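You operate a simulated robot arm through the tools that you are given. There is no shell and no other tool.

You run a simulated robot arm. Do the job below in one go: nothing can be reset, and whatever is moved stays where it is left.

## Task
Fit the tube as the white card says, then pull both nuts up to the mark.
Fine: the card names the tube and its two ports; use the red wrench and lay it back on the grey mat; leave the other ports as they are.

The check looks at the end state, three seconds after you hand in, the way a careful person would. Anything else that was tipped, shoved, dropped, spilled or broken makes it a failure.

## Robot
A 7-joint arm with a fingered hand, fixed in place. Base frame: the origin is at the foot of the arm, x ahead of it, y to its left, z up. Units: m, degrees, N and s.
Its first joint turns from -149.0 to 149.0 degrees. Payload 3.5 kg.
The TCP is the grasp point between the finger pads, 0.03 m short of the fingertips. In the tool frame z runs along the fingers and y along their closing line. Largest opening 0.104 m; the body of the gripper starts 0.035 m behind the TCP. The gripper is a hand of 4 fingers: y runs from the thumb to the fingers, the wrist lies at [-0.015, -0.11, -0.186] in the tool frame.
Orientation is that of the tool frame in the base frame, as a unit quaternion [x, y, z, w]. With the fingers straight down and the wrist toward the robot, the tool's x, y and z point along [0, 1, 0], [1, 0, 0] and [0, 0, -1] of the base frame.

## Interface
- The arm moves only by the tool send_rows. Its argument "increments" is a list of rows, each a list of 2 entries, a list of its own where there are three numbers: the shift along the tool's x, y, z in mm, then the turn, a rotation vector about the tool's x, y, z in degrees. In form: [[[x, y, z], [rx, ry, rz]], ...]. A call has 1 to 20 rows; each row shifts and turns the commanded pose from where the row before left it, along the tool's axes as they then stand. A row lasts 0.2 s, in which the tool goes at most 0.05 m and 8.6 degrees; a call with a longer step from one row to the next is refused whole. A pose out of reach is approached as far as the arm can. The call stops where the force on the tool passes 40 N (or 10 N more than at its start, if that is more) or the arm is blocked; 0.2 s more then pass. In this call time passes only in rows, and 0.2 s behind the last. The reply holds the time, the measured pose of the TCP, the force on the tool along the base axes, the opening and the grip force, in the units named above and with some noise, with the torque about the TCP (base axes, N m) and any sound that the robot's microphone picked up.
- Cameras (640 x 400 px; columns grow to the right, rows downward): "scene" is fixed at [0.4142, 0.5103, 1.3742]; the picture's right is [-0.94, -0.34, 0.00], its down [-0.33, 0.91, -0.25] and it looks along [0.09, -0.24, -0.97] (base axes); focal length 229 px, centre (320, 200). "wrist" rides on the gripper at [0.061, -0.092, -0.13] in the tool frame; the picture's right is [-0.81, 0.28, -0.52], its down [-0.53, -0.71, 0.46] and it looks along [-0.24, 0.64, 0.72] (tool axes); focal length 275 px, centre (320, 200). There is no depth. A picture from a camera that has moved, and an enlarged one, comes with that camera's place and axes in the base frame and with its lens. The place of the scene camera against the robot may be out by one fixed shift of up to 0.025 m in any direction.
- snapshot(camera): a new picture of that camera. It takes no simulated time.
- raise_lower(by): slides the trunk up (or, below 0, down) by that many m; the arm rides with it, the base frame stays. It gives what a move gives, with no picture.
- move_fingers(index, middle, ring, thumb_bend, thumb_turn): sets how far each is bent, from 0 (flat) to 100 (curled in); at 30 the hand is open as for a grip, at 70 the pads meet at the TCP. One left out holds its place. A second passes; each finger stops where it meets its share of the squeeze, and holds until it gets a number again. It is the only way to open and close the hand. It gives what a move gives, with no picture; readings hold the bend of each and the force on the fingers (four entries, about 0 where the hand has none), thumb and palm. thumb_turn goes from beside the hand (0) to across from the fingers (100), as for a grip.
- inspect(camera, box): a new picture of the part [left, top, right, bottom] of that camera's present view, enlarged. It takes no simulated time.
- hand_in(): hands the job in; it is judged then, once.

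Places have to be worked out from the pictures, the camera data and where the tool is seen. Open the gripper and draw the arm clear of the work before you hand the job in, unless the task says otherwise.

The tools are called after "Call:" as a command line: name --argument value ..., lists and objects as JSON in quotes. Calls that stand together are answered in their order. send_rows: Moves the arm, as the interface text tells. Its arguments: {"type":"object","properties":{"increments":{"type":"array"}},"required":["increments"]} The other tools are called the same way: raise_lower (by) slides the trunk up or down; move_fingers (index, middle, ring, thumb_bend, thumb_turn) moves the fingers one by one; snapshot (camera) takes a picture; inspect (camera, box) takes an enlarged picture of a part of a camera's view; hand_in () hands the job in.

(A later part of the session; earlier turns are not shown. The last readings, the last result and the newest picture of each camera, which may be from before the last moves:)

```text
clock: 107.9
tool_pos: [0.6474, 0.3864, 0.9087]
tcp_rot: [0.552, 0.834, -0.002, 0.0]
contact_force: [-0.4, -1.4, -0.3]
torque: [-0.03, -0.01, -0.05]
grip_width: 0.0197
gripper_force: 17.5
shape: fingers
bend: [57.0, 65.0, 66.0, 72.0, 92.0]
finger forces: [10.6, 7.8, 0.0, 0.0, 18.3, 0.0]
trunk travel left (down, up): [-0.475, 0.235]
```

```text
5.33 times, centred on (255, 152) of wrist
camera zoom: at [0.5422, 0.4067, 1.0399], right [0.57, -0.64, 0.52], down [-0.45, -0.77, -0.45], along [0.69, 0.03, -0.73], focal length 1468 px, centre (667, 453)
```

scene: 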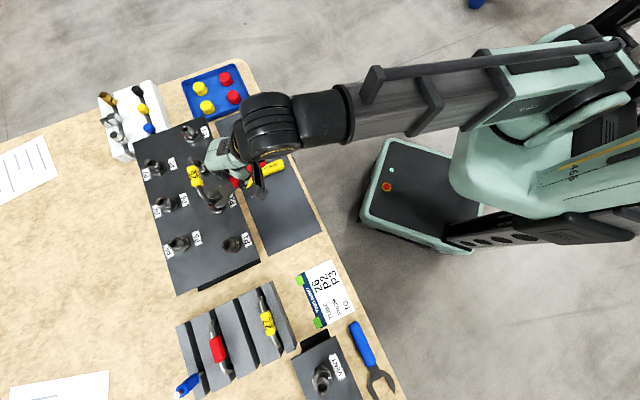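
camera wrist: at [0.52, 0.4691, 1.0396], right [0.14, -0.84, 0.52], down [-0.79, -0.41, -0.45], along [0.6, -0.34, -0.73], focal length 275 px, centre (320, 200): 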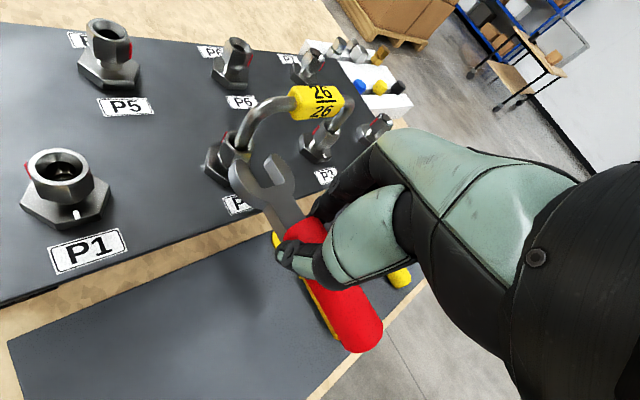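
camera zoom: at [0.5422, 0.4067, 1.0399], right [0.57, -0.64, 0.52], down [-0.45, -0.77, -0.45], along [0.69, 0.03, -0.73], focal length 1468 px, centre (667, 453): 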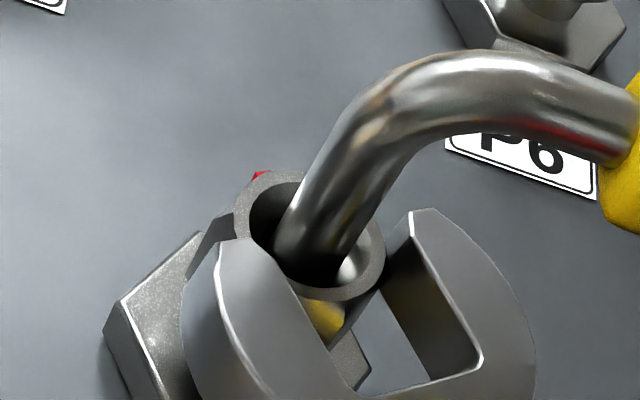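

Almost no force yet, and the nut still sits about 2 mm left of the midline. I'll shift left 1.5 mm and advance slowly.

Call:
send_rows --increments '[[[0.9, -1.2, 0], [0, 0, 0]], [[1.6, 1.2, 0], [0, 0, 0]], [[1.6, 1.2, 0], [0, 0, 0]], [[0, 0, 0], [0, 0, 0]]]'

Call:
inspect --camera "scene" --box '[208, 183, 244, 210]'

Call:
inspect --camera "wrist" --box '[205, 115, 305, 190]'

```text
clock: 108.9
tool_pos: [0.6464, 0.3909, 0.908]
tcp_rot: [0.552, 0.834, -0.001, -0.001]
contact_force: [0.7, -1.8, -0.9]
torque: [-0.02, -0.07, -0.14]
grip_width: 0.0199
gripper_force: 18.9
shape: fingers
bend: [56.0, 65.0, 66.0, 72.0, 92.0]
finger forces: [12.9, 7.0, 0.1, 0.0, 18.1, 0.0]
trunk travel left (down, up): [-0.475, 0.235]
```

```text
14.81 times, centred on (226, 196) of scene
camera zoom: at [0.4142, 0.5103, 1.3742], right [-0.94, -0.34, 0.0], down [-0.33, 0.91, -0.25], along [0.09, -0.24, -0.97], focal length 3398 px, centre (1713, 252)
```

zoom: 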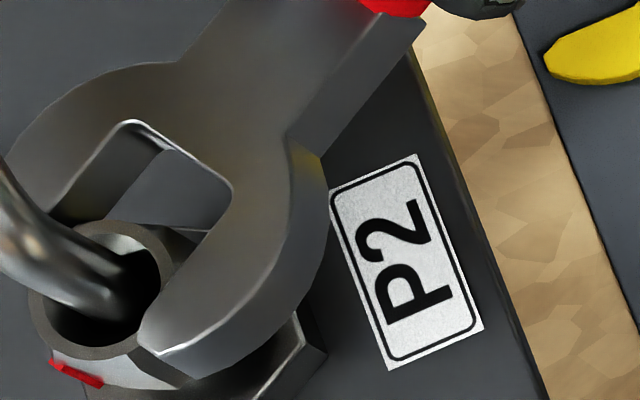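

```text
5.33 times, centred on (255, 152) of wrist
camera zoom: at [0.5402, 0.4112, 1.04], right [0.57, -0.64, 0.52], down [-0.45, -0.77, -0.45], along [0.69, 0.03, -0.73], focal length 1468 px, centre (667, 453)
```

zoom: 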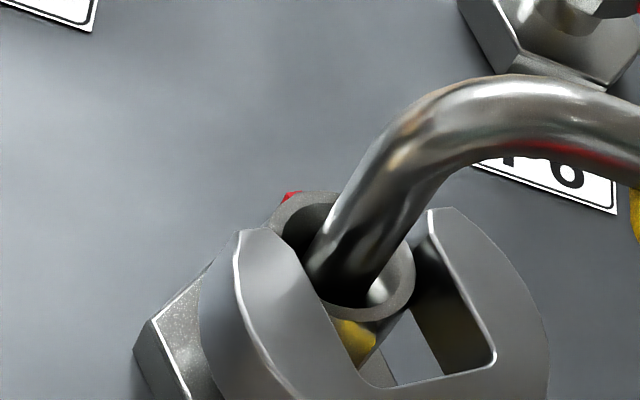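

It's sliding in with under 2 N. I'll continue forward.

Call:
send_rows --increments '[[[1.6, 1.2, 0], [0, 0, 0]], [[1.6, 1.2, 0], [0, 0, 0]], [[1.6, 1.2, 0], [0, 0, 0]], [[0, 0, 0], [0, 0, 0]]]'

Call:
inspect --camera "scene" --box '[208, 183, 244, 210]'

Call:
inspect --camera "wrist" --box '[205, 115, 305, 190]'

```text
clock: 109.9
tool_pos: [0.6485, 0.3972, 0.908]
tcp_rot: [0.552, 0.834, 0.0, -0.002]
contact_force: [2.0, -1.3, -0.3]
torque: [-0.04, -0.09, -0.14]
grip_width: 0.0201
gripper_force: 19.3
shape: fingers
bend: [56.0, 65.0, 66.0, 72.0, 92.0]
finger forces: [12.9, 6.9, 0.1, 0.0, 17.9, 0.0]
trunk travel left (down, up): [-0.475, 0.235]
```

```text
14.81 times, centred on (226, 196) of scene
camera zoom: at [0.4142, 0.5103, 1.3742], right [-0.94, -0.34, 0.0], down [-0.33, 0.91, -0.25], along [0.09, -0.24, -0.97], focal length 3398 px, centre (1713, 252)
```

zoom: 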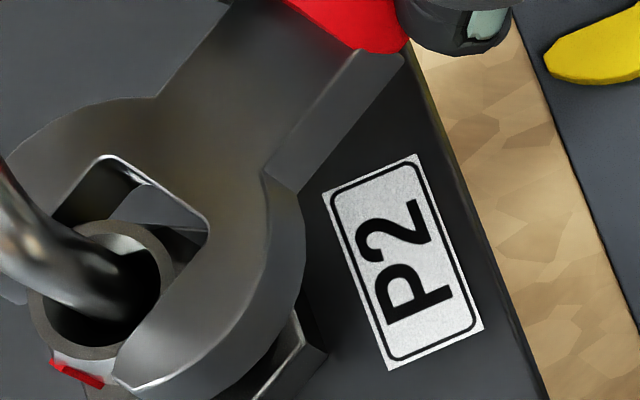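

```text
5.33 times, centred on (255, 152) of wrist
camera zoom: at [0.5414, 0.4172, 1.0385], right [0.57, -0.64, 0.52], down [-0.45, -0.77, -0.45], along [0.69, 0.03, -0.73], focal length 1468 px, centre (667, 453)
```

zoom: 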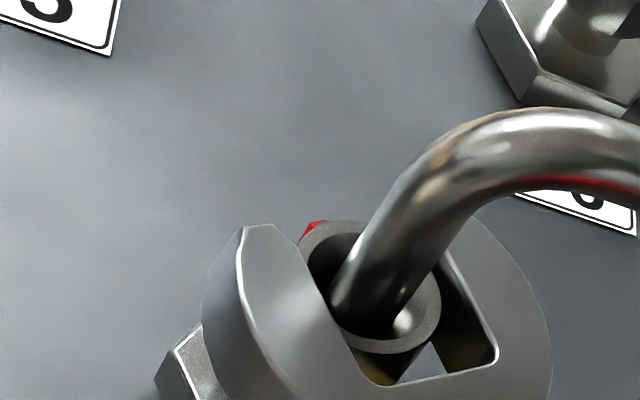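

It's nearly seated. I'll advance 3 mm more and then turn.

Call:
send_rows --increments '[[[1.2, 0.9, 0], [0, 0, 0]], [[1.2, 0.9, 0], [0, 0, 0]], [[0, 0, 0], [0, 0, 0]]]'

Call:
inspect --camera "wrist" --box '[205, 115, 305, 190]'

```text
clock: 110.7
tool_pos: [0.6483, 0.4005, 0.9077]
tcp_rot: [0.552, 0.834, -0.001, -0.002]
contact_force: [1.8, -2.8, -0.7]
torque: [-0.06, -0.09, -0.13]
grip_width: 0.0202
gripper_force: 19.0
shape: fingers
bend: [56.0, 65.0, 66.0, 72.0, 92.0]
finger forces: [12.6, 7.2, 0.1, 0.0, 17.8, 0.0]
trunk travel left (down, up): [-0.475, 0.235]
```

```text
5.33 times, centred on (255, 152) of wrist
camera zoom: at [0.5424, 0.4198, 1.0391], right [0.57, -0.64, 0.52], down [-0.45, -0.77, -0.45], along [0.69, 0.03, -0.73], focal length 1468 px, centre (667, 453)
```

zoom: 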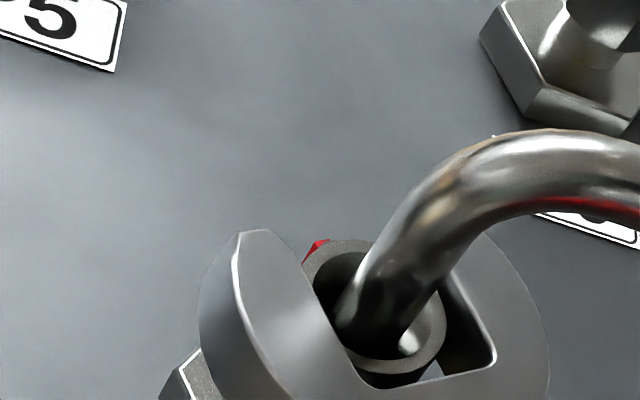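

Engaged. I'll now do a long clockwise stroke of 36° first, then check.

Call:
send_rows --increments '[[[3.1, -3.77, 0], [0, 0, 4]], [[3.1, -3.77, 0], [0, 0, 4]], [[3.1, -3.77, 0], [0, 0, 4]], [[3.1, -3.77, 0], [0, 0, 4]], [[3.1, -3.77, 0], [0, 0, 4]], [[3.1, -3.77, 0], [0, 0, 4]], [[3.1, -3.77, 0], [0, 0, 4]], [[3.1, -3.77, 0], [0, 0, 4]], [[3.1, -3.77, 0], [0, 0, 4]], [[0, 0, 0], [0, 0, 0]]]'

Call:
inspect --camera "wrist" --box '[205, 115, 305, 190]'

Call:
inspect --camera "scene" --box '[208, 183, 244, 210]'

```text
clock: 112.9
tool_pos: [0.611, 0.4235, 0.9085]
tcp_rot: [0.783, 0.622, -0.001, -0.001]
contact_force: [1.1, -1.6, -2.3]
torque: [-0.09, -0.09, -0.14]
grip_width: 0.0202
gripper_force: 19.7
shape: fingers
bend: [56.0, 65.0, 66.0, 72.0, 92.0]
finger forces: [13.4, 7.0, 0.0, 0.0, 18.1, 0.1]
trunk travel left (down, up): [-0.475, 0.235]
```

```text
5.33 times, centred on (255, 152) of wrist
camera zoom: at [0.5378, 0.5032, 1.0399], right [0.09, -0.85, 0.52], down [-0.82, -0.36, -0.45], along [0.57, -0.38, -0.73], focal length 1468 px, centre (667, 453)
```

zoom: 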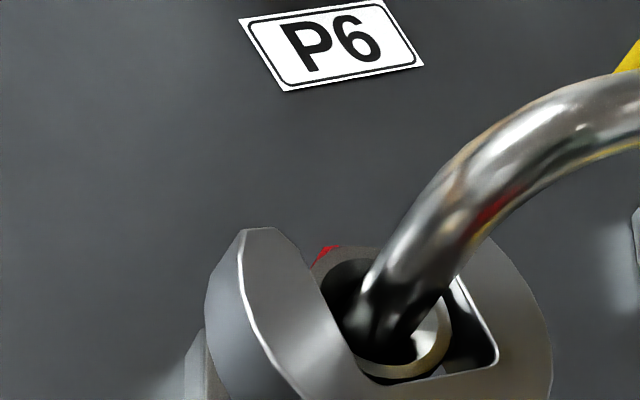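

```text
14.81 times, centred on (226, 196) of scene
camera zoom: at [0.4142, 0.5103, 1.3742], right [-0.94, -0.34, 0.0], down [-0.33, 0.91, -0.25], along [0.09, -0.24, -0.97], focal length 3398 px, centre (1713, 252)
```

zoom: 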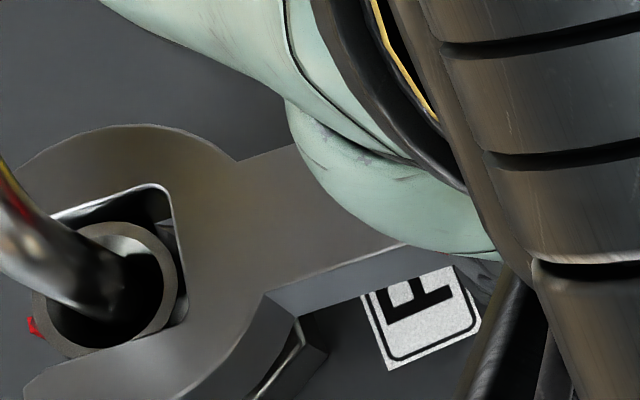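

The red tab rides along at the jaw mouth, so the nut is turning with the wrench. I'll continue the stroke another 34°.

Call:
send_rows --increments '[[[3.1, -3.77, 0], [0, 0, 4]], [[3.1, -3.77, 0], [0, 0, 4]], [[3.1, -3.77, 0], [0, 0, 4]], [[3.1, -3.77, 0], [0, 0, 4]], [[3.1, -3.77, 0], [0, 0, 4]], [[3.1, -3.77, 0], [0, 0, 4]], [[3.1, -3.77, 0], [0, 0, 4]], [[3.1, -3.77, 0], [0, 0, 4]], [[0, 0, 0], [0, 0, 0]]]'

Call:
inspect --camera "wrist" --box '[205, 115, 305, 190]'

Call:
snapshot --camera "wrist"

```text
clock: 114.9
tool_pos: [0.5963, 0.4575, 0.9071]
tcp_rot: [0.924, 0.383, -0.001, 0.0]
contact_force: [0.8, -1.2, -0.9]
torque: [-0.04, -0.01, -0.07]
grip_width: 0.0202
gripper_force: 18.7
shape: fingers
bend: [56.0, 65.0, 66.0, 72.0, 92.0]
finger forces: [12.1, 7.5, 0.1, 0.0, 18.2, 0.1]
trunk travel left (down, up): [-0.475, 0.235]
```

```text
5.33 times, centred on (255, 152) of wrist
camera zoom: at [0.5764, 0.5648, 1.0386], right [-0.38, -0.77, 0.52], down [-0.88, 0.13, -0.45], along [0.28, -0.63, -0.72], focal length 1468 px, centre (667, 453)
```

zoom: 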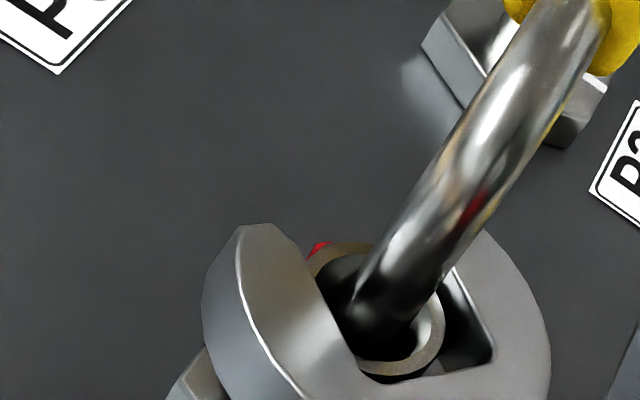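

```text
taken
camera wrist: at [0.5764, 0.5648, 1.0386], right [-0.38, -0.77, 0.52], down [-0.88, 0.13, -0.45], along [0.28, -0.63, -0.72], focal length 275 px, centre (320, 200)
```

wrist: 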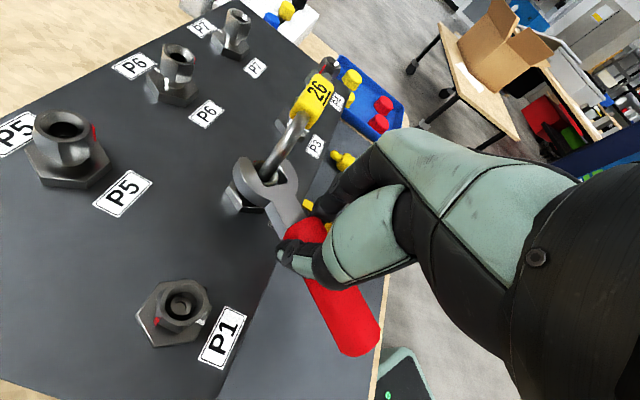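

The nut now has about 143° left. I'll add 8° to this stroke, then back straight off along the wrench axis.

Call:
send_rows --increments '[[[3.1, -3.77, 0], [0, 0, 4]], [[3.1, -3.77, 0], [0, 0, 4]], [[0, 0, 0], [0, 0, 0]]]'

Call:
send_rows --increments '[[[-5.6, -4.2, 0], [0, 0, 0]], [[-8.0, -6.0, 0], [0, 0, 0]], [[-10.4, -7.8, 0], [0, 0, 0]], [[0, 0, 0], [0, 0, 0]]]'

Call:
inspect --camera "wrist" --box '[205, 125, 305, 200]'

Call:
inspect --camera "scene" --box '[200, 180, 250, 220]'

```text
clock: 115.7
tool_pos: [0.5954, 0.4668, 0.9068]
tcp_rot: [0.948, 0.318, -0.001, -0.001]
contact_force: [-0.5, -2.5, -1.7]
torque: [-0.07, 0.02, -0.14]
grip_width: 0.0199
gripper_force: 19.5
shape: fingers
bend: [56.0, 65.0, 66.0, 73.0, 92.0]
finger forces: [13.2, 7.0, 0.0, 0.1, 18.1, 0.1]
trunk travel left (down, up): [-0.475, 0.235]
```

```text
clock: 116.7
tool_pos: [0.566, 0.4703, 0.9067]
tcp_rot: [0.949, 0.317, -0.001, -0.001]
contact_force: [-0.1, 0.9, -0.3]
torque: [-0.01, 0.01, 0.0]
grip_width: 0.02
gripper_force: 18.8
shape: fingers
bend: [56.0, 65.0, 66.0, 73.0, 92.0]
finger forces: [11.1, 7.4, 0.1, 0.0, 18.3, 0.0]
trunk travel left (down, up): [-0.475, 0.235]
```

```text
5.33 times, centred on (255, 162) of wrist
camera zoom: at [0.5605, 0.5796, 1.0375], right [-0.48, -0.71, 0.52], down [-0.86, 0.25, -0.45], along [0.19, -0.66, -0.73], focal length 1468 px, centre (667, 400)
```

zoom: 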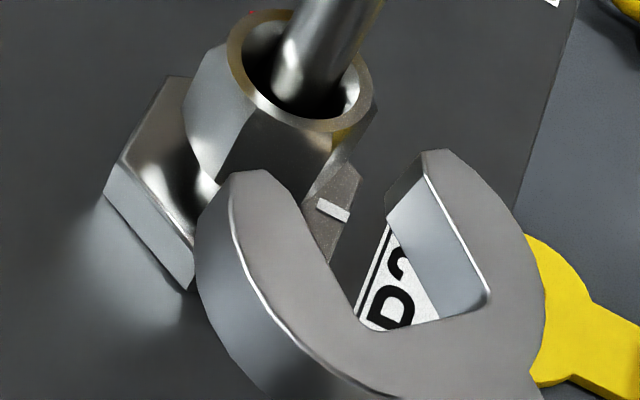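

```text
10.00 times, centred on (225, 200) of scene
camera zoom: at [0.4142, 0.5103, 1.3742], right [-0.94, -0.34, 0.0], down [-0.33, 0.91, -0.25], along [0.09, -0.24, -0.97], focal length 2293 px, centre (1270, 200)
```

zoom: 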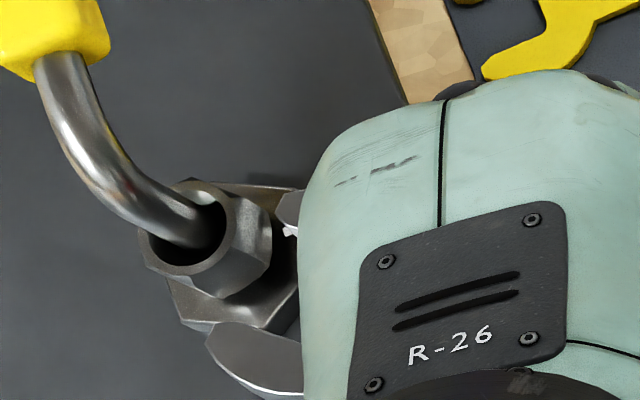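

The nut's vertex edge faces the wrench cleanly. I'll swing back about 61° around the nut for the next bite.

Call:
send_rows --increments '[[[-6.16, 8.72, 0], [0, 0, -6.1]], [[-6.16, 8.72, 0], [0, 0, -6.1]], [[-6.16, 8.72, 0], [0, 0, -6.1]], [[-6.16, 8.72, 0], [0, 0, -6.1]], [[-6.16, 8.72, 0], [0, 0, -6.1]], [[-6.16, 8.72, 0], [0, 0, -6.1]], [[-6.16, 8.72, 0], [0, 0, -6.1]], [[-6.16, 8.72, 0], [0, 0, -6.1]], [[-6.16, 8.72, 0], [0, 0, -6.1]], [[-6.16, 8.72, 0], [0, 0, -6.1]], [[0, 0, 0], [0, 0, 0]]]'

Call:
inspect --camera "scene" --box '[208, 183, 244, 210]'

Call:
inspect --camera "wrist" --box '[205, 125, 305, 200]'

```text
clock: 119.1
tool_pos: [0.6156, 0.3789, 0.9087]
tcp_rot: [0.655, 0.755, 0.0, -0.001]
contact_force: [0.3, 0.9, -0.4]
torque: [0.04, 0.01, 0.02]
grip_width: 0.0201
gripper_force: 17.9
shape: fingers
bend: [56.0, 64.0, 66.0, 73.0, 92.0]
finger forces: [11.0, 7.5, 0.0, 0.1, 18.3, 0.0]
trunk travel left (down, up): [-0.475, 0.235]
```

```text
14.81 times, centred on (226, 196) of scene
camera zoom: at [0.4142, 0.5103, 1.3742], right [-0.94, -0.34, 0.0], down [-0.33, 0.91, -0.25], along [0.09, -0.24, -0.97], focal length 3398 px, centre (1713, 252)
```

zoom: 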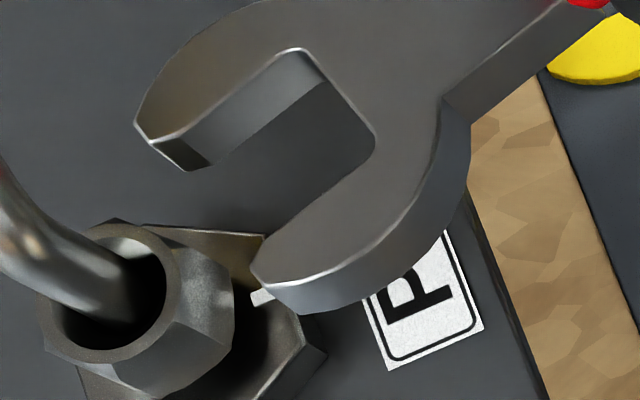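

```text
5.33 times, centred on (255, 162) of wrist
camera zoom: at [0.518, 0.4266, 1.0402], right [0.39, -0.76, 0.52], down [-0.63, -0.63, -0.45], along [0.67, -0.15, -0.73], focal length 1468 px, centre (667, 400)
```

zoom: 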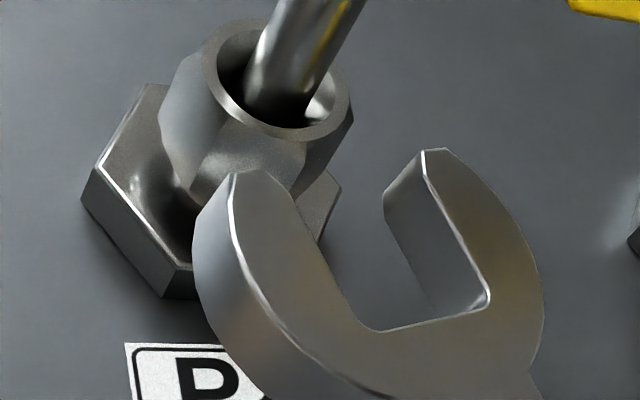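

Offsets look small, about 1 mm left. I'll shift 0.8 mm left and advance 20 mm, then check.

Call:
send_rows --increments '[[[0.45, -0.66, 0], [0, 0, 0]], [[8.3, 5.6, 0], [0, 0, 0]], [[8.3, 5.6, 0], [0, 0, 0]], [[0, 0, 0], [0, 0, 0]]]'

Call:
inspect --camera "scene" --box '[208, 183, 244, 210]'

Call:
inspect --camera "wrist" --box '[205, 115, 305, 190]'

```text
clock: 120.1
tool_pos: [0.6237, 0.3958, 0.9068]
tcp_rot: [0.656, 0.754, 0.0, 0.0]
contact_force: [1.2, -2.3, -1.6]
torque: [-0.06, -0.05, -0.2]
grip_width: 0.02
gripper_force: 19.6
shape: fingers
bend: [56.0, 65.0, 66.0, 73.0, 91.0]
finger forces: [14.4, 6.6, 0.0, 0.1, 18.4, 0.0]
trunk travel left (down, up): [-0.475, 0.235]
```

```text
14.81 times, centred on (226, 196) of scene
camera zoom: at [0.4142, 0.5103, 1.3742], right [-0.94, -0.34, 0.0], down [-0.33, 0.91, -0.25], along [0.09, -0.24, -0.97], focal length 3398 px, centre (1713, 252)
```

zoom: 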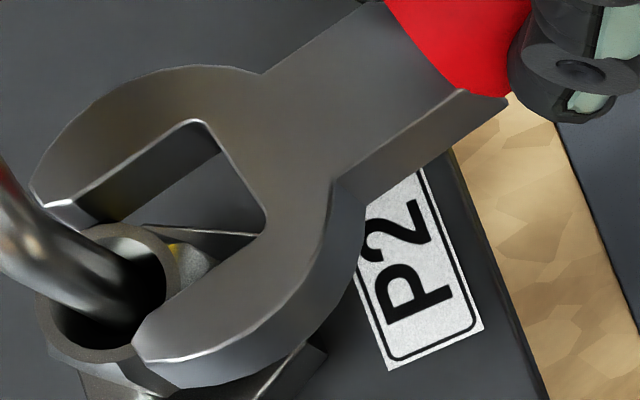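

```text
5.33 times, centred on (255, 152) of wrist
camera zoom: at [0.5254, 0.4439, 1.0393], right [0.39, -0.76, 0.52], down [-0.63, -0.63, -0.45], along [0.67, -0.15, -0.73], focal length 1468 px, centre (667, 453)
```

zoom: 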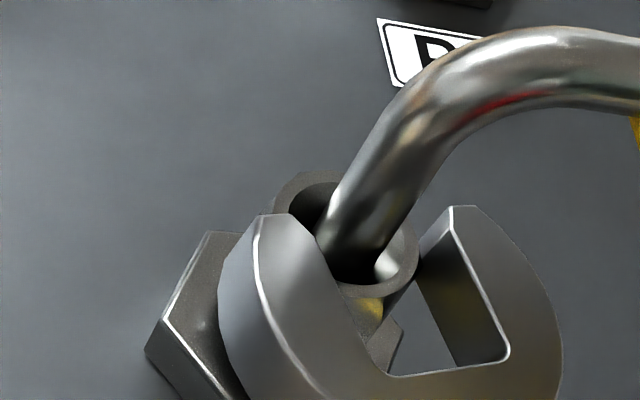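

Light contact on the right jaw. I'll shift 0.7 mm right and keep advancing.

Call:
send_rows --increments '[[[-0.4, 0.58, 0], [0, 0, 0]], [[1.66, 1.12, 0], [0, 0, 0]], [[1.66, 1.12, 0], [0, 0, 0]], [[0, 0, 0], [0, 0, 0]]]'

Call:
inspect --camera "scene" --box '[208, 183, 244, 210]'

Call:
inspect --camera "wrist" --box '[205, 115, 305, 190]'

```text
clock: 121.1
tool_pos: [0.6248, 0.4001, 0.909]
tcp_rot: [0.656, 0.754, -0.001, -0.001]
contact_force: [2.6, -1.4, -0.3]
torque: [-0.07, -0.01, -0.18]
grip_width: 0.0202
gripper_force: 19.3
shape: fingers
bend: [56.0, 65.0, 66.0, 73.0, 91.0]
finger forces: [14.3, 6.8, 0.1, 0.1, 18.4, 0.1]
trunk travel left (down, up): [-0.475, 0.235]
```

```text
14.81 times, centred on (226, 196) of scene
camera zoom: at [0.4142, 0.5103, 1.3742], right [-0.94, -0.34, 0.0], down [-0.33, 0.91, -0.25], along [0.09, -0.24, -0.97], focal length 3398 px, centre (1713, 252)
```

zoom: 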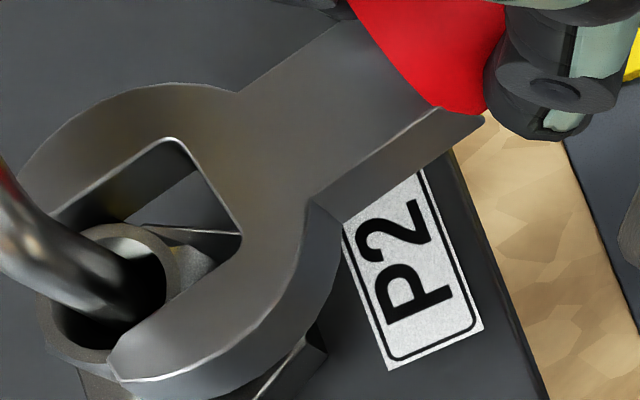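

```text
5.33 times, centred on (255, 152) of wrist
camera zoom: at [0.5276, 0.4477, 1.0393], right [0.39, -0.76, 0.52], down [-0.63, -0.63, -0.45], along [0.67, -0.15, -0.73], focal length 1468 px, centre (667, 453)
```

zoom: 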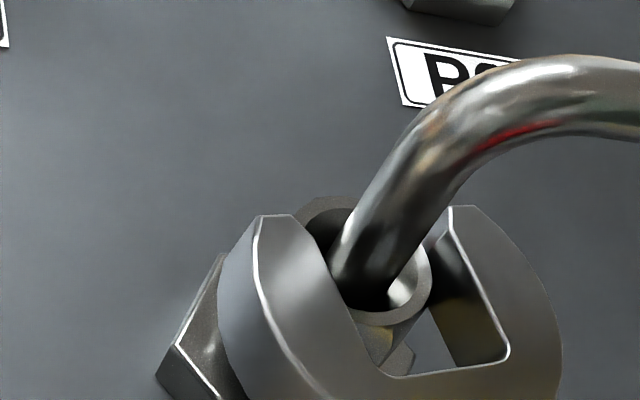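

It's sliding on. I'll shift another 0.8 mm right and advance 6 mm.

Call:
send_rows --increments '[[[-0.45, 0.66, 0], [0, 0, 0]], [[1.66, 1.12, 0], [0, 0, 0]], [[1.66, 1.12, 0], [0, 0, 0]], [[1.66, 1.12, 0], [0, 0, 0]], [[0, 0, 0], [0, 0, 0]]]'

Call:
inspect --camera "scene" --box '[208, 183, 244, 210]'

Call:
inspect --camera "wrist" --box '[205, 115, 305, 190]'

```text
clock: 122.3
tool_pos: [0.6274, 0.4053, 0.9066]
tcp_rot: [0.655, 0.755, -0.001, -0.001]
contact_force: [2.0, -2.4, -1.1]
torque: [-0.05, -0.09, -0.19]
grip_width: 0.0199
gripper_force: 20.0
shape: fingers
bend: [56.0, 65.0, 66.0, 73.0, 91.0]
finger forces: [14.3, 6.8, 0.0, 0.1, 18.4, 0.0]
trunk travel left (down, up): [-0.475, 0.235]
```

```text
14.81 times, centred on (226, 196) of scene
camera zoom: at [0.4142, 0.5103, 1.3742], right [-0.94, -0.34, 0.0], down [-0.33, 0.91, -0.25], along [0.09, -0.24, -0.97], focal length 3398 px, centre (1713, 252)
```

zoom: 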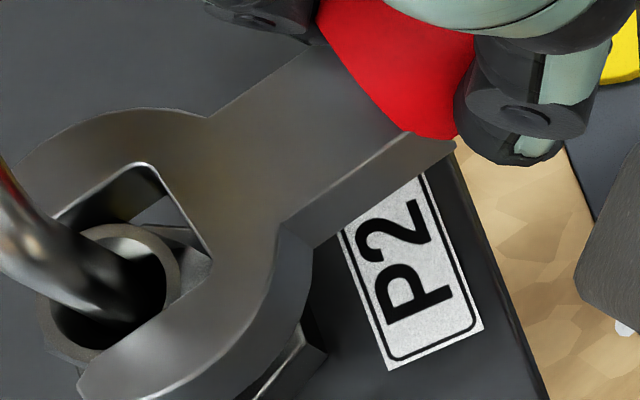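

```text
5.33 times, centred on (255, 152) of wrist
camera zoom: at [0.5304, 0.4526, 1.0384], right [0.39, -0.76, 0.52], down [-0.63, -0.63, -0.45], along [0.67, -0.15, -0.73], focal length 1468 px, centre (667, 453)
```

zoom: 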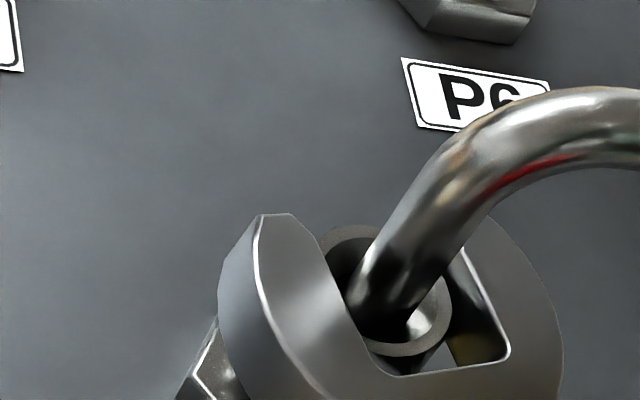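

That's seated enough. I'll start the next clockwise stroke, 32° first.

Call:
send_rows --increments '[[[1.2, 0.8, 0], [0, 0, 0]], [[3.27, -3.69, 0], [0, 0, 4]], [[3.27, -3.69, 0], [0, 0, 4]], [[3.27, -3.69, 0], [0, 0, 4]], [[3.27, -3.69, 0], [0, 0, 4]], [[3.27, -3.69, 0], [0, 0, 4]], [[3.27, -3.69, 0], [0, 0, 4]], [[3.27, -3.69, 0], [0, 0, 4]], [[3.27, -3.69, 0], [0, 0, 4]], [[0, 0, 0], [0, 0, 0]]]'

Call:
inspect --camera "wrist" --box '[205, 115, 305, 190]'

```text
clock: 124.5
tool_pos: [0.6012, 0.4368, 0.9069]
tcp_rot: [0.839, 0.544, -0.001, 0.0]
contact_force: [0.8, -3.4, -1.3]
torque: [-0.1, 0.0, -0.18]
grip_width: 0.0202
gripper_force: 20.2
shape: fingers
bend: [56.0, 65.0, 66.0, 73.0, 91.0]
finger forces: [14.8, 6.7, 0.1, 0.0, 18.4, 0.0]
trunk travel left (down, up): [-0.475, 0.235]
```

```text
5.33 times, centred on (255, 152) of wrist
camera zoom: at [0.5451, 0.5291, 1.0384], right [-0.08, -0.85, 0.52], down [-0.87, -0.2, -0.45], along [0.49, -0.48, -0.73], focal length 1468 px, centre (667, 453)
```

zoom: 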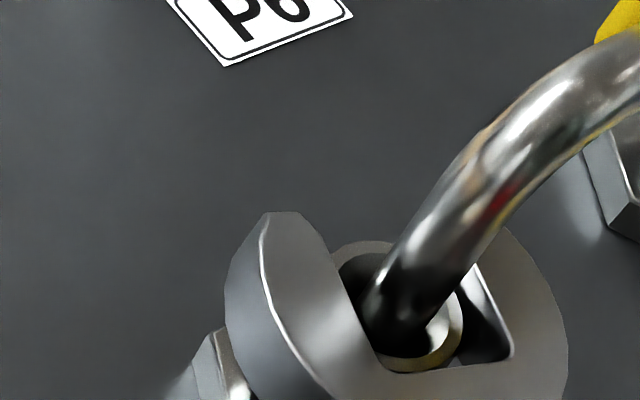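

Smooth. I'll continue another 30°.

Call:
send_rows --increments '[[[3.27, -3.69, 0], [0, 0, 4]], [[3.27, -3.69, 0], [0, 0, 4]], [[3.27, -3.69, 0], [0, 0, 4]], [[3.27, -3.69, 0], [0, 0, 4]], [[3.27, -3.69, 0], [0, 0, 4]], [[3.27, -3.69, 0], [0, 0, 4]], [[3.27, -3.69, 0], [0, 0, 4]], [[1.65, -1.85, 0], [0, 0, 2]], [[0, 0, 0], [0, 0, 0]]]'

Call:
inspect --camera "wrist" --box '[205, 115, 305, 190]'

```text
clock: 126.5
tool_pos: [0.5965, 0.4705, 0.9067]
tcp_rot: [0.951, 0.309, -0.001, 0.0]
contact_force: [-3.4, -7.6, -3.2]
torque: [-0.24, 0.15, -0.2]
grip_width: 0.0204
gripper_force: 20.7
shape: fingers
bend: [55.0, 65.0, 66.0, 73.0, 92.0]
finger forces: [15.5, 9.0, 0.1, 0.1, 16.5, 0.1]
trunk travel left (down, up): [-0.475, 0.235]
```

```text
5.33 times, centred on (255, 152) of wrist
camera zoom: at [0.5933, 0.5809, 1.0389], right [-0.49, -0.7, 0.52], down [-0.85, 0.26, -0.45], along [0.18, -0.66, -0.73], focal length 1468 px, centre (667, 453)
```

zoom: 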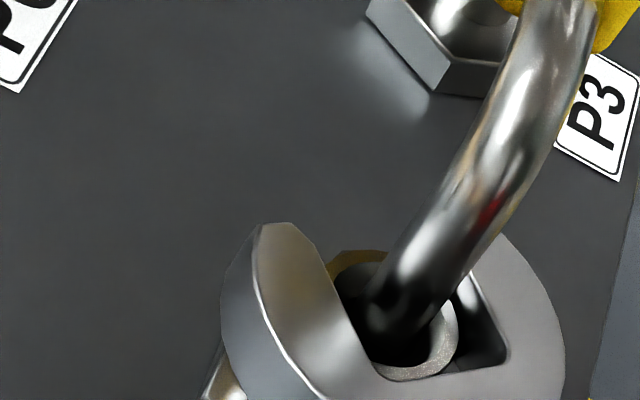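

Resistance has risen to about 8 N, so the nut is starting to tighten. I'll back off and read where the red tab is.

Call:
send_rows --increments '[[[-1.0, 1.2, 0], [0, 0, -1.5]], [[-5.8, -3.9, 0], [0, 0, 0]], [[-8.3, -5.6, 0], [0, 0, 0]], [[-10.8, -7.3, 0], [0, 0, 0]], [[0, 0, 0], [0, 0, 0]]]'

Call:
inspect --camera "wrist" --box '[205, 115, 305, 190]'

Call:
snapshot --camera "wrist"

```text
clock: 127.7
tool_pos: [0.5637, 0.4685, 0.9097]
tcp_rot: [0.947, 0.321, 0.0, 0.0]
contact_force: [1.1, -0.1, 0.0]
torque: [0.0, -0.02, 0.02]
grip_width: 0.0199
gripper_force: 18.8
shape: fingers
bend: [55.0, 64.0, 66.0, 73.0, 92.0]
finger forces: [11.4, 7.4, 0.0, 0.1, 18.5, 0.1]
trunk travel left (down, up): [-0.475, 0.235]
```

```text
5.33 times, centred on (255, 152) of wrist
camera zoom: at [0.5586, 0.5782, 1.0412], right [-0.47, -0.71, 0.52], down [-0.86, 0.24, -0.45], along [0.2, -0.66, -0.73], focal length 1468 px, centre (667, 453)
```

zoom: 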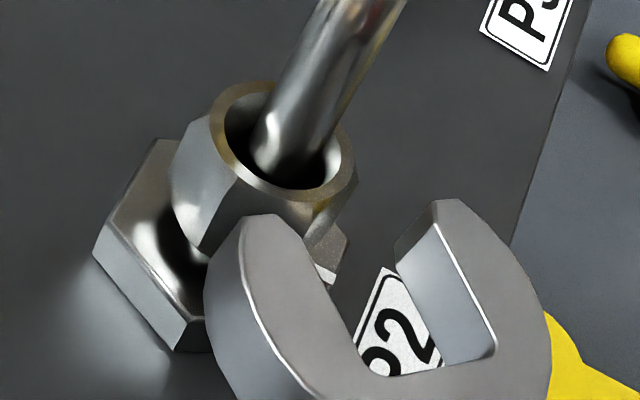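

```text
taken
camera wrist: at [0.5586, 0.5782, 1.0412], right [-0.47, -0.71, 0.52], down [-0.86, 0.24, -0.45], along [0.2, -0.66, -0.73], focal length 275 px, centre (320, 200)
```

wrist: 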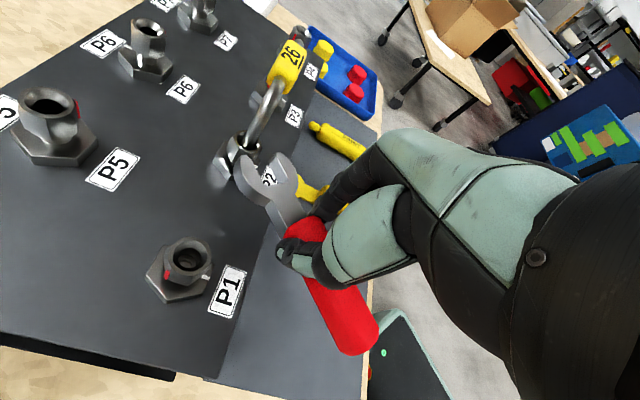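

The nut's vertices are now near 184.5° and 244.5°, leaving about 80° to go. I'll swing back 60° for the next full stroke.

Call:
send_rows --increments '[[[-6.18, 8.71, 0], [0, 0, -6]], [[-6.18, 8.71, 0], [0, 0, -6]], [[-6.18, 8.71, 0], [0, 0, -6]], [[-6.18, 8.71, 0], [0, 0, -6]], [[-6.18, 8.71, 0], [0, 0, -6]], [[-6.18, 8.71, 0], [0, 0, -6]], [[-6.18, 8.71, 0], [0, 0, -6]], [[-6.18, 8.71, 0], [0, 0, -6]], [[-6.18, 8.71, 0], [0, 0, -6]], [[-6.18, 8.71, 0], [0, 0, -6]], [[0, 0, 0], [0, 0, 0]]]'

Call:
inspect --camera "scene" --box '[208, 183, 244, 210]'

Call:
inspect --camera "wrist" --box '[205, 125, 305, 200]'

```text
clock: 130.1
tool_pos: [0.615, 0.3799, 0.9081]
tcp_rot: [0.659, 0.752, 0.0, 0.0]
contact_force: [-0.2, -0.3, -1.2]
torque: [0.01, 0.03, 0.01]
grip_width: 0.0199
gripper_force: 18.6
shape: fingers
bend: [55.0, 64.0, 66.0, 73.0, 92.0]
finger forces: [11.3, 7.5, 0.0, 0.0, 18.6, 0.1]
trunk travel left (down, up): [-0.475, 0.235]
```

```text
14.81 times, centred on (226, 196) of scene
camera zoom: at [0.4142, 0.5103, 1.3742], right [-0.94, -0.34, 0.0], down [-0.33, 0.91, -0.25], along [0.09, -0.24, -0.97], focal length 3398 px, centre (1713, 252)
```

zoom: 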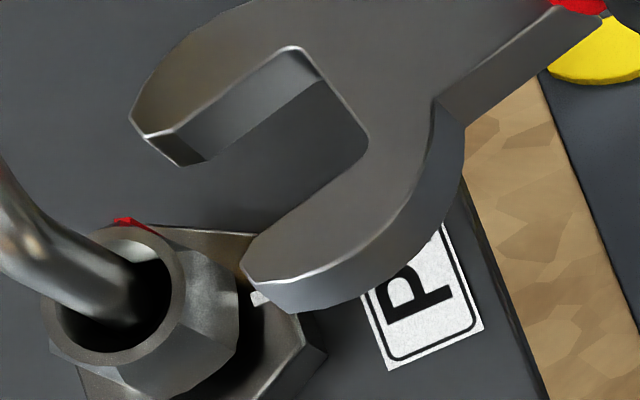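

```text
5.33 times, centred on (255, 162) of wrist
camera zoom: at [0.5177, 0.4279, 1.0394], right [0.38, -0.77, 0.52], down [-0.64, -0.62, -0.45], along [0.67, -0.16, -0.73], focal length 1468 px, centre (667, 400)
```

zoom: 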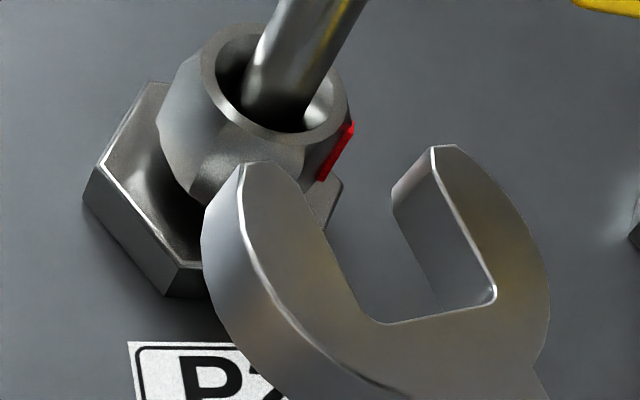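

The red tab is visible again and the geometry nearly repeats the previous bite. I'll shift 0.7 mm left and advance 24 mm.

Call:
send_rows --increments '[[[0.4, -0.58, 0], [0, 0, 0]], [[8.3, 5.6, 0], [0, 0, 0]], [[8.3, 5.6, 0], [0, 0, 0]], [[1.66, 1.12, 0], [0, 0, 0]], [[1.66, 1.12, 0], [0, 0, 0]], [[0, 0, 0], [0, 0, 0]]]'

Call:
inspect --camera "scene" --box '[208, 183, 244, 210]'

Call:
inspect --camera "wrist" --box '[205, 115, 305, 190]'

```text
clock: 131.5
tool_pos: [0.6252, 0.4012, 0.908]
tcp_rot: [0.659, 0.752, -0.001, -0.001]
contact_force: [1.0, -1.2, -1.6]
torque: [-0.04, -0.05, -0.16]
grip_width: 0.0203
gripper_force: 19.5
shape: fingers
bend: [55.0, 65.0, 66.0, 73.0, 92.0]
finger forces: [13.8, 6.7, 0.1, 0.0, 18.3, 0.1]
trunk travel left (down, up): [-0.475, 0.235]
```

```text
14.81 times, centred on (226, 196) of scene
camera zoom: at [0.4142, 0.5103, 1.3742], right [-0.94, -0.34, 0.0], down [-0.33, 0.91, -0.25], along [0.09, -0.24, -0.97], focal length 3398 px, centre (1713, 252)
```

zoom: 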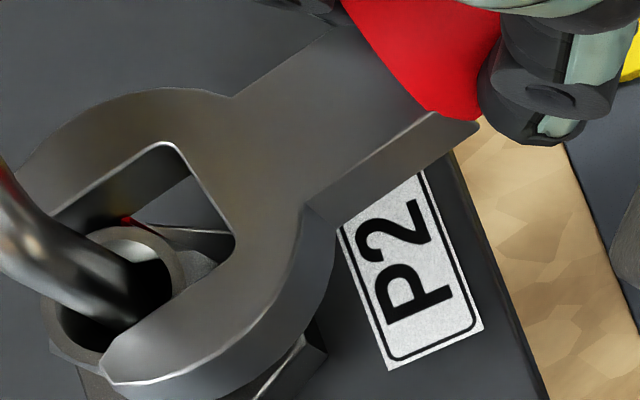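

```text
5.33 times, centred on (255, 152) of wrist
camera zoom: at [0.5277, 0.4494, 1.0391], right [0.38, -0.77, 0.52], down [-0.64, -0.62, -0.45], along [0.67, -0.16, -0.73], focal length 1468 px, centre (667, 453)
```

zoom: 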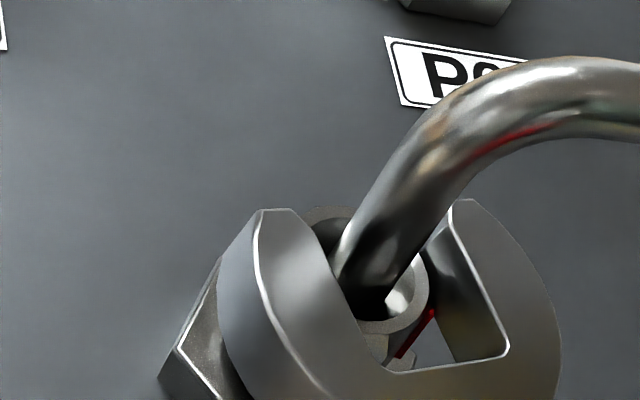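

The red tab now sits just inside the right part of the slot. I'll favour the right side slightly, as before, and keep advancing.

Call:
send_rows --increments '[[[-0.4, 0.58, 0], [0, 0, 0]], [[1.66, 1.12, 0], [0, 0, 0]], [[1.66, 1.12, 0], [0, 0, 0]], [[1.66, 1.12, 0], [0, 0, 0]], [[0, 0, 0], [0, 0, 0]]]'

Call:
inspect --camera "scene" --box '[208, 183, 244, 210]'

Call:
inspect --camera "wrist" --box '[205, 115, 305, 190]'

```text
clock: 132.7
tool_pos: [0.6289, 0.4064, 0.9081]
tcp_rot: [0.66, 0.751, -0.001, -0.001]
contact_force: [0.9, -1.4, -1.3]
torque: [-0.06, -0.02, -0.11]
grip_width: 0.0203
gripper_force: 19.1
shape: fingers
bend: [55.0, 65.0, 66.0, 73.0, 92.0]
finger forces: [13.0, 7.1, 0.0, 0.1, 18.4, 0.0]
trunk travel left (down, up): [-0.475, 0.235]
```

```text
14.81 times, centred on (226, 196) of scene
camera zoom: at [0.4142, 0.5103, 1.3742], right [-0.94, -0.34, 0.0], down [-0.33, 0.91, -0.25], along [0.09, -0.24, -0.97], focal length 3398 px, centre (1713, 252)
```

zoom: 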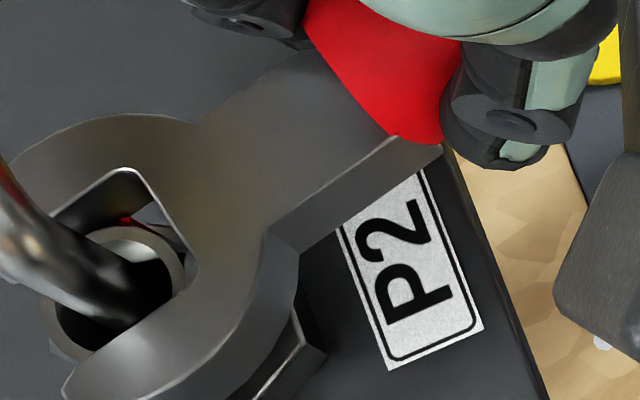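

```text
5.33 times, centred on (255, 152) of wrist
camera zoom: at [0.5316, 0.4546, 1.0387], right [0.38, -0.77, 0.52], down [-0.64, -0.62, -0.45], along [0.67, -0.16, -0.73], focal length 1468 px, centre (667, 453)
```

zoom: 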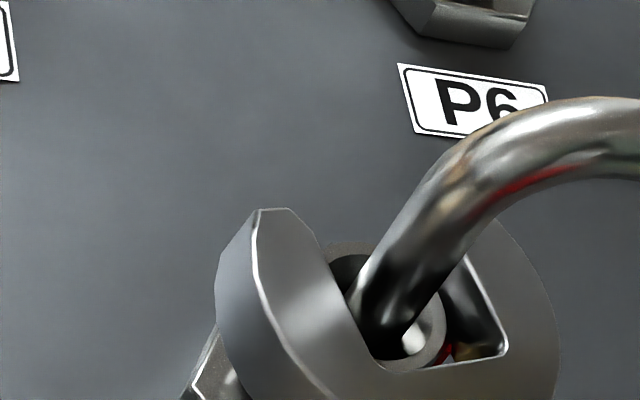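

Engaged. I'll turn clockwise 32° while watching the resistance.

Call:
send_rows --increments '[[[0.8, 0.55, 0], [0, 0, 0]], [[3.27, -3.69, 0], [0, 0, 4]], [[3.27, -3.69, 0], [0, 0, 4]], [[3.27, -3.69, 0], [0, 0, 4]], [[3.27, -3.69, 0], [0, 0, 4]], [[3.27, -3.69, 0], [0, 0, 4]], [[3.27, -3.69, 0], [0, 0, 4]], [[3.27, -3.69, 0], [0, 0, 4]], [[3.27, -3.69, 0], [0, 0, 4]], [[0, 0, 0], [0, 0, 0]]]'

Call:
inspect --camera "wrist" --box '[205, 115, 305, 190]'

Call:
inspect --camera "scene" --box '[208, 183, 244, 210]'

```text
clock: 134.9
tool_pos: [0.603, 0.4358, 0.9077]
tcp_rot: [0.841, 0.541, -0.001, -0.001]
contact_force: [1.0, -10.9, -4.9]
torque: [-0.36, -0.04, -0.24]
grip_width: 0.0204
gripper_force: 20.6
shape: fingers
bend: [55.0, 64.0, 66.0, 73.0, 92.0]
finger forces: [15.7, 10.2, 0.1, 0.0, 14.8, 0.0]
trunk travel left (down, up): [-0.475, 0.235]
```

```text
5.33 times, centred on (255, 152) of wrist
camera zoom: at [0.5473, 0.5292, 1.0394], right [-0.09, -0.85, 0.52], down [-0.87, -0.19, -0.45], along [0.48, -0.49, -0.73], focal length 1468 px, centre (667, 453)
```

zoom: 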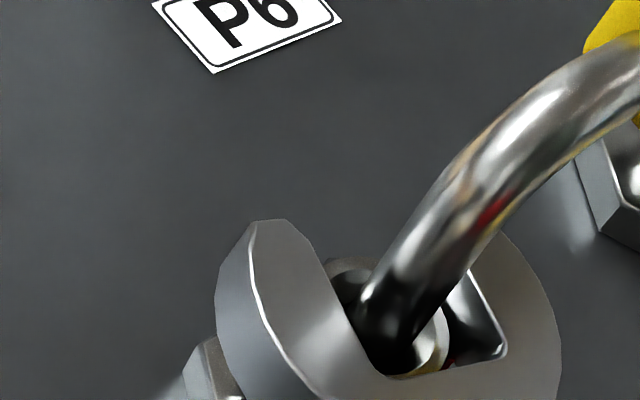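

```text
14.81 times, centred on (226, 196) of scene
camera zoom: at [0.4142, 0.5103, 1.3742], right [-0.94, -0.34, 0.0], down [-0.33, 0.91, -0.25], along [0.09, -0.24, -0.97], focal length 3398 px, centre (1713, 252)
```

zoom: 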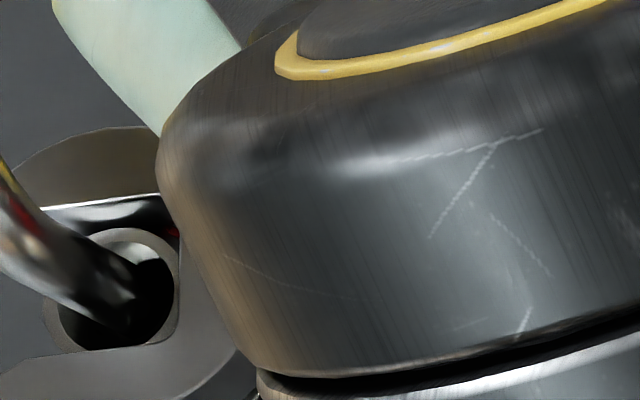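

Resistance is about 10 N at the handle and the grip holds. I'll continue 16° more.

Call:
send_rows --increments '[[[3.27, -3.69, 0], [0, 0, 4]], [[3.27, -3.69, 0], [0, 0, 4]], [[3.27, -3.69, 0], [0, 0, 4]], [[3.27, -3.69, 0], [0, 0, 4]], [[0, 0, 0], [0, 0, 0]]]'

Call:
inspect --camera "wrist" --box '[205, 115, 305, 190]'

```text
clock: 136.1
tool_pos: [0.5968, 0.4553, 0.9093]
tcp_rot: [0.908, 0.419, -0.001, 0.0]
contact_force: [-1.9, -11.9, -8.3]
torque: [-0.38, 0.17, -0.33]
grip_width: 0.0206
gripper_force: 21.1
shape: fingers
bend: [54.0, 64.0, 66.0, 73.0, 92.0]
finger forces: [16.8, 10.5, 0.1, 0.1, 14.3, 0.0]
trunk travel left (down, up): [-0.475, 0.235]
```

```text
5.33 times, centred on (255, 152) of wrist
camera zoom: at [0.5688, 0.5608, 1.0397], right [-0.32, -0.8, 0.52], down [-0.89, 0.06, -0.45], along [0.33, -0.6, -0.73], focal length 1468 px, centre (667, 453)
```

zoom: 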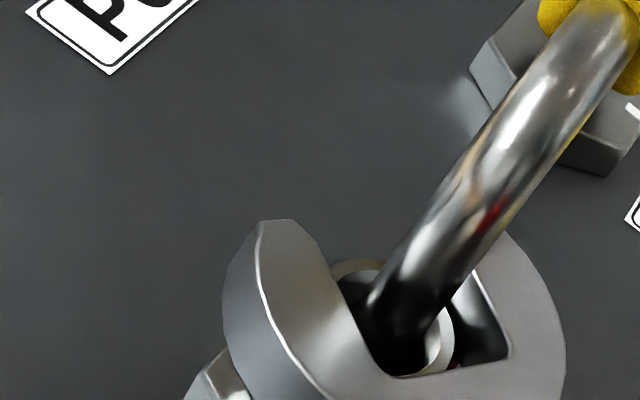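

The nut is also pulling the wrench down slightly as it threads. I'll follow 1 mm lower and complete the last 12° of this stroke.

Call:
send_rows --increments '[[[3.27, -3.69, 0.5], [0, 0, 4]], [[3.27, -3.69, 0.5], [0, 0, 4]], [[3.27, -3.69, 0], [0, 0, 4]], [[0, 0, 0], [0, 0, 0]]]'

Call:
inspect --camera "wrist" --box '[205, 115, 305, 190]'

```text
clock: 137.1
tool_pos: [0.5963, 0.4703, 0.9079]
tcp_rot: [0.947, 0.321, 0.0, -0.001]
contact_force: [-4.5, -12.3, -2.2]
torque: [-0.42, 0.11, -0.26]
grip_width: 0.0207
gripper_force: 20.9
shape: fingers
bend: [54.0, 64.0, 66.0, 73.0, 92.0]
finger forces: [16.6, 10.9, 0.0, 0.0, 14.6, 0.0]
trunk travel left (down, up): [-0.475, 0.235]
```

```text
5.33 times, centred on (255, 152) of wrist
camera zoom: at [0.5903, 0.579, 1.0383], right [-0.47, -0.71, 0.52], down [-0.86, 0.24, -0.45], along [0.2, -0.66, -0.73], focal length 1468 px, centre (667, 453)
```

zoom: 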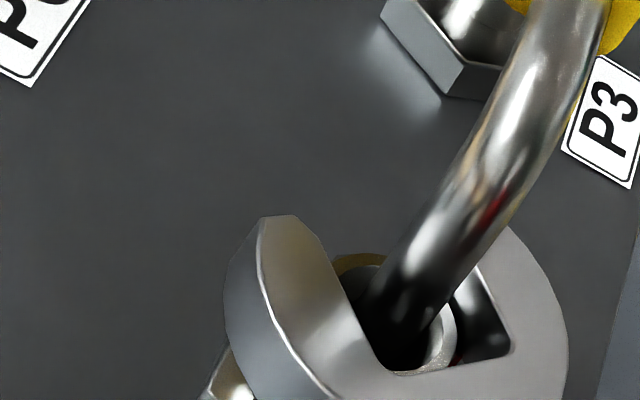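

That stroke is done. I'll unload slightly, back off and read the mark.

Call:
send_rows --increments '[[[-1.6, 1.9, 0], [0, 0, -2]], [[-5.8, -3.9, 0], [0, 0, 0]], [[-8.3, -5.6, 0], [0, 0, 0]], [[-10.8, -7.3, 0], [0, 0, 0]], [[0, 0, 0], [0, 0, 0]]]'

Call:
inspect --camera "wrist" --box '[205, 115, 305, 190]'

Call:
inspect --camera "scene" --box '[200, 180, 250, 220]'

```text
clock: 138.3
tool_pos: [0.5662, 0.4637, 0.9086]
tcp_rot: [0.941, 0.339, 0.0, -0.002]
contact_force: [0.4, 0.8, -0.8]
torque: [0.03, 0.03, 0.01]
grip_width: 0.0201
gripper_force: 18.2
shape: fingers
bend: [55.0, 64.0, 66.0, 73.0, 92.0]
finger forces: [11.2, 7.4, 0.0, 0.0, 18.4, 0.0]
trunk travel left (down, up): [-0.475, 0.235]
```

```text
5.33 times, centred on (255, 152) of wrist
camera zoom: at [0.5563, 0.573, 1.0384], right [-0.45, -0.73, 0.52], down [-0.87, 0.21, -0.45], along [0.22, -0.65, -0.73], focal length 1468 px, centre (667, 453)
```

zoom: 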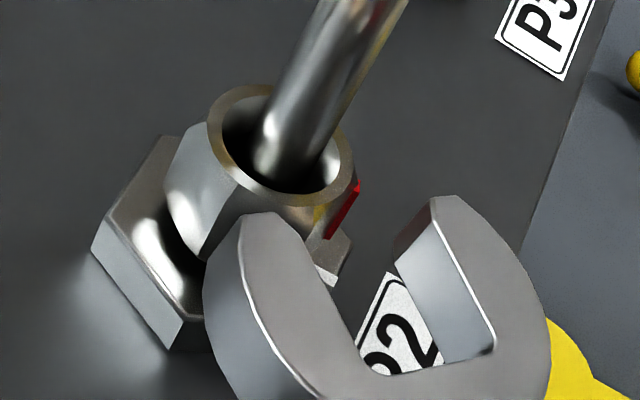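

```text
10.00 times, centred on (225, 200) of scene
camera zoom: at [0.4142, 0.5103, 1.3742], right [-0.94, -0.34, 0.0], down [-0.33, 0.91, -0.25], along [0.09, -0.24, -0.97], focal length 2293 px, centre (1270, 200)
```

zoom: 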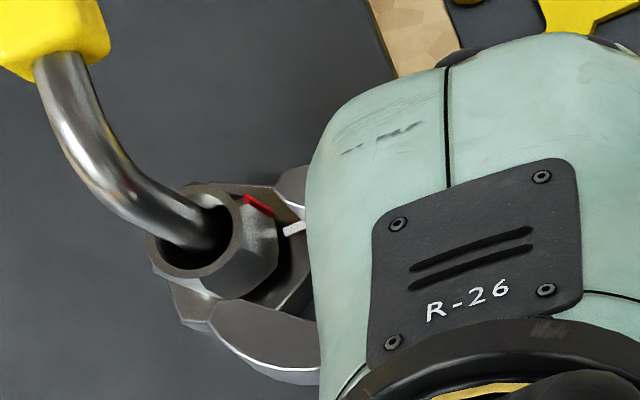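

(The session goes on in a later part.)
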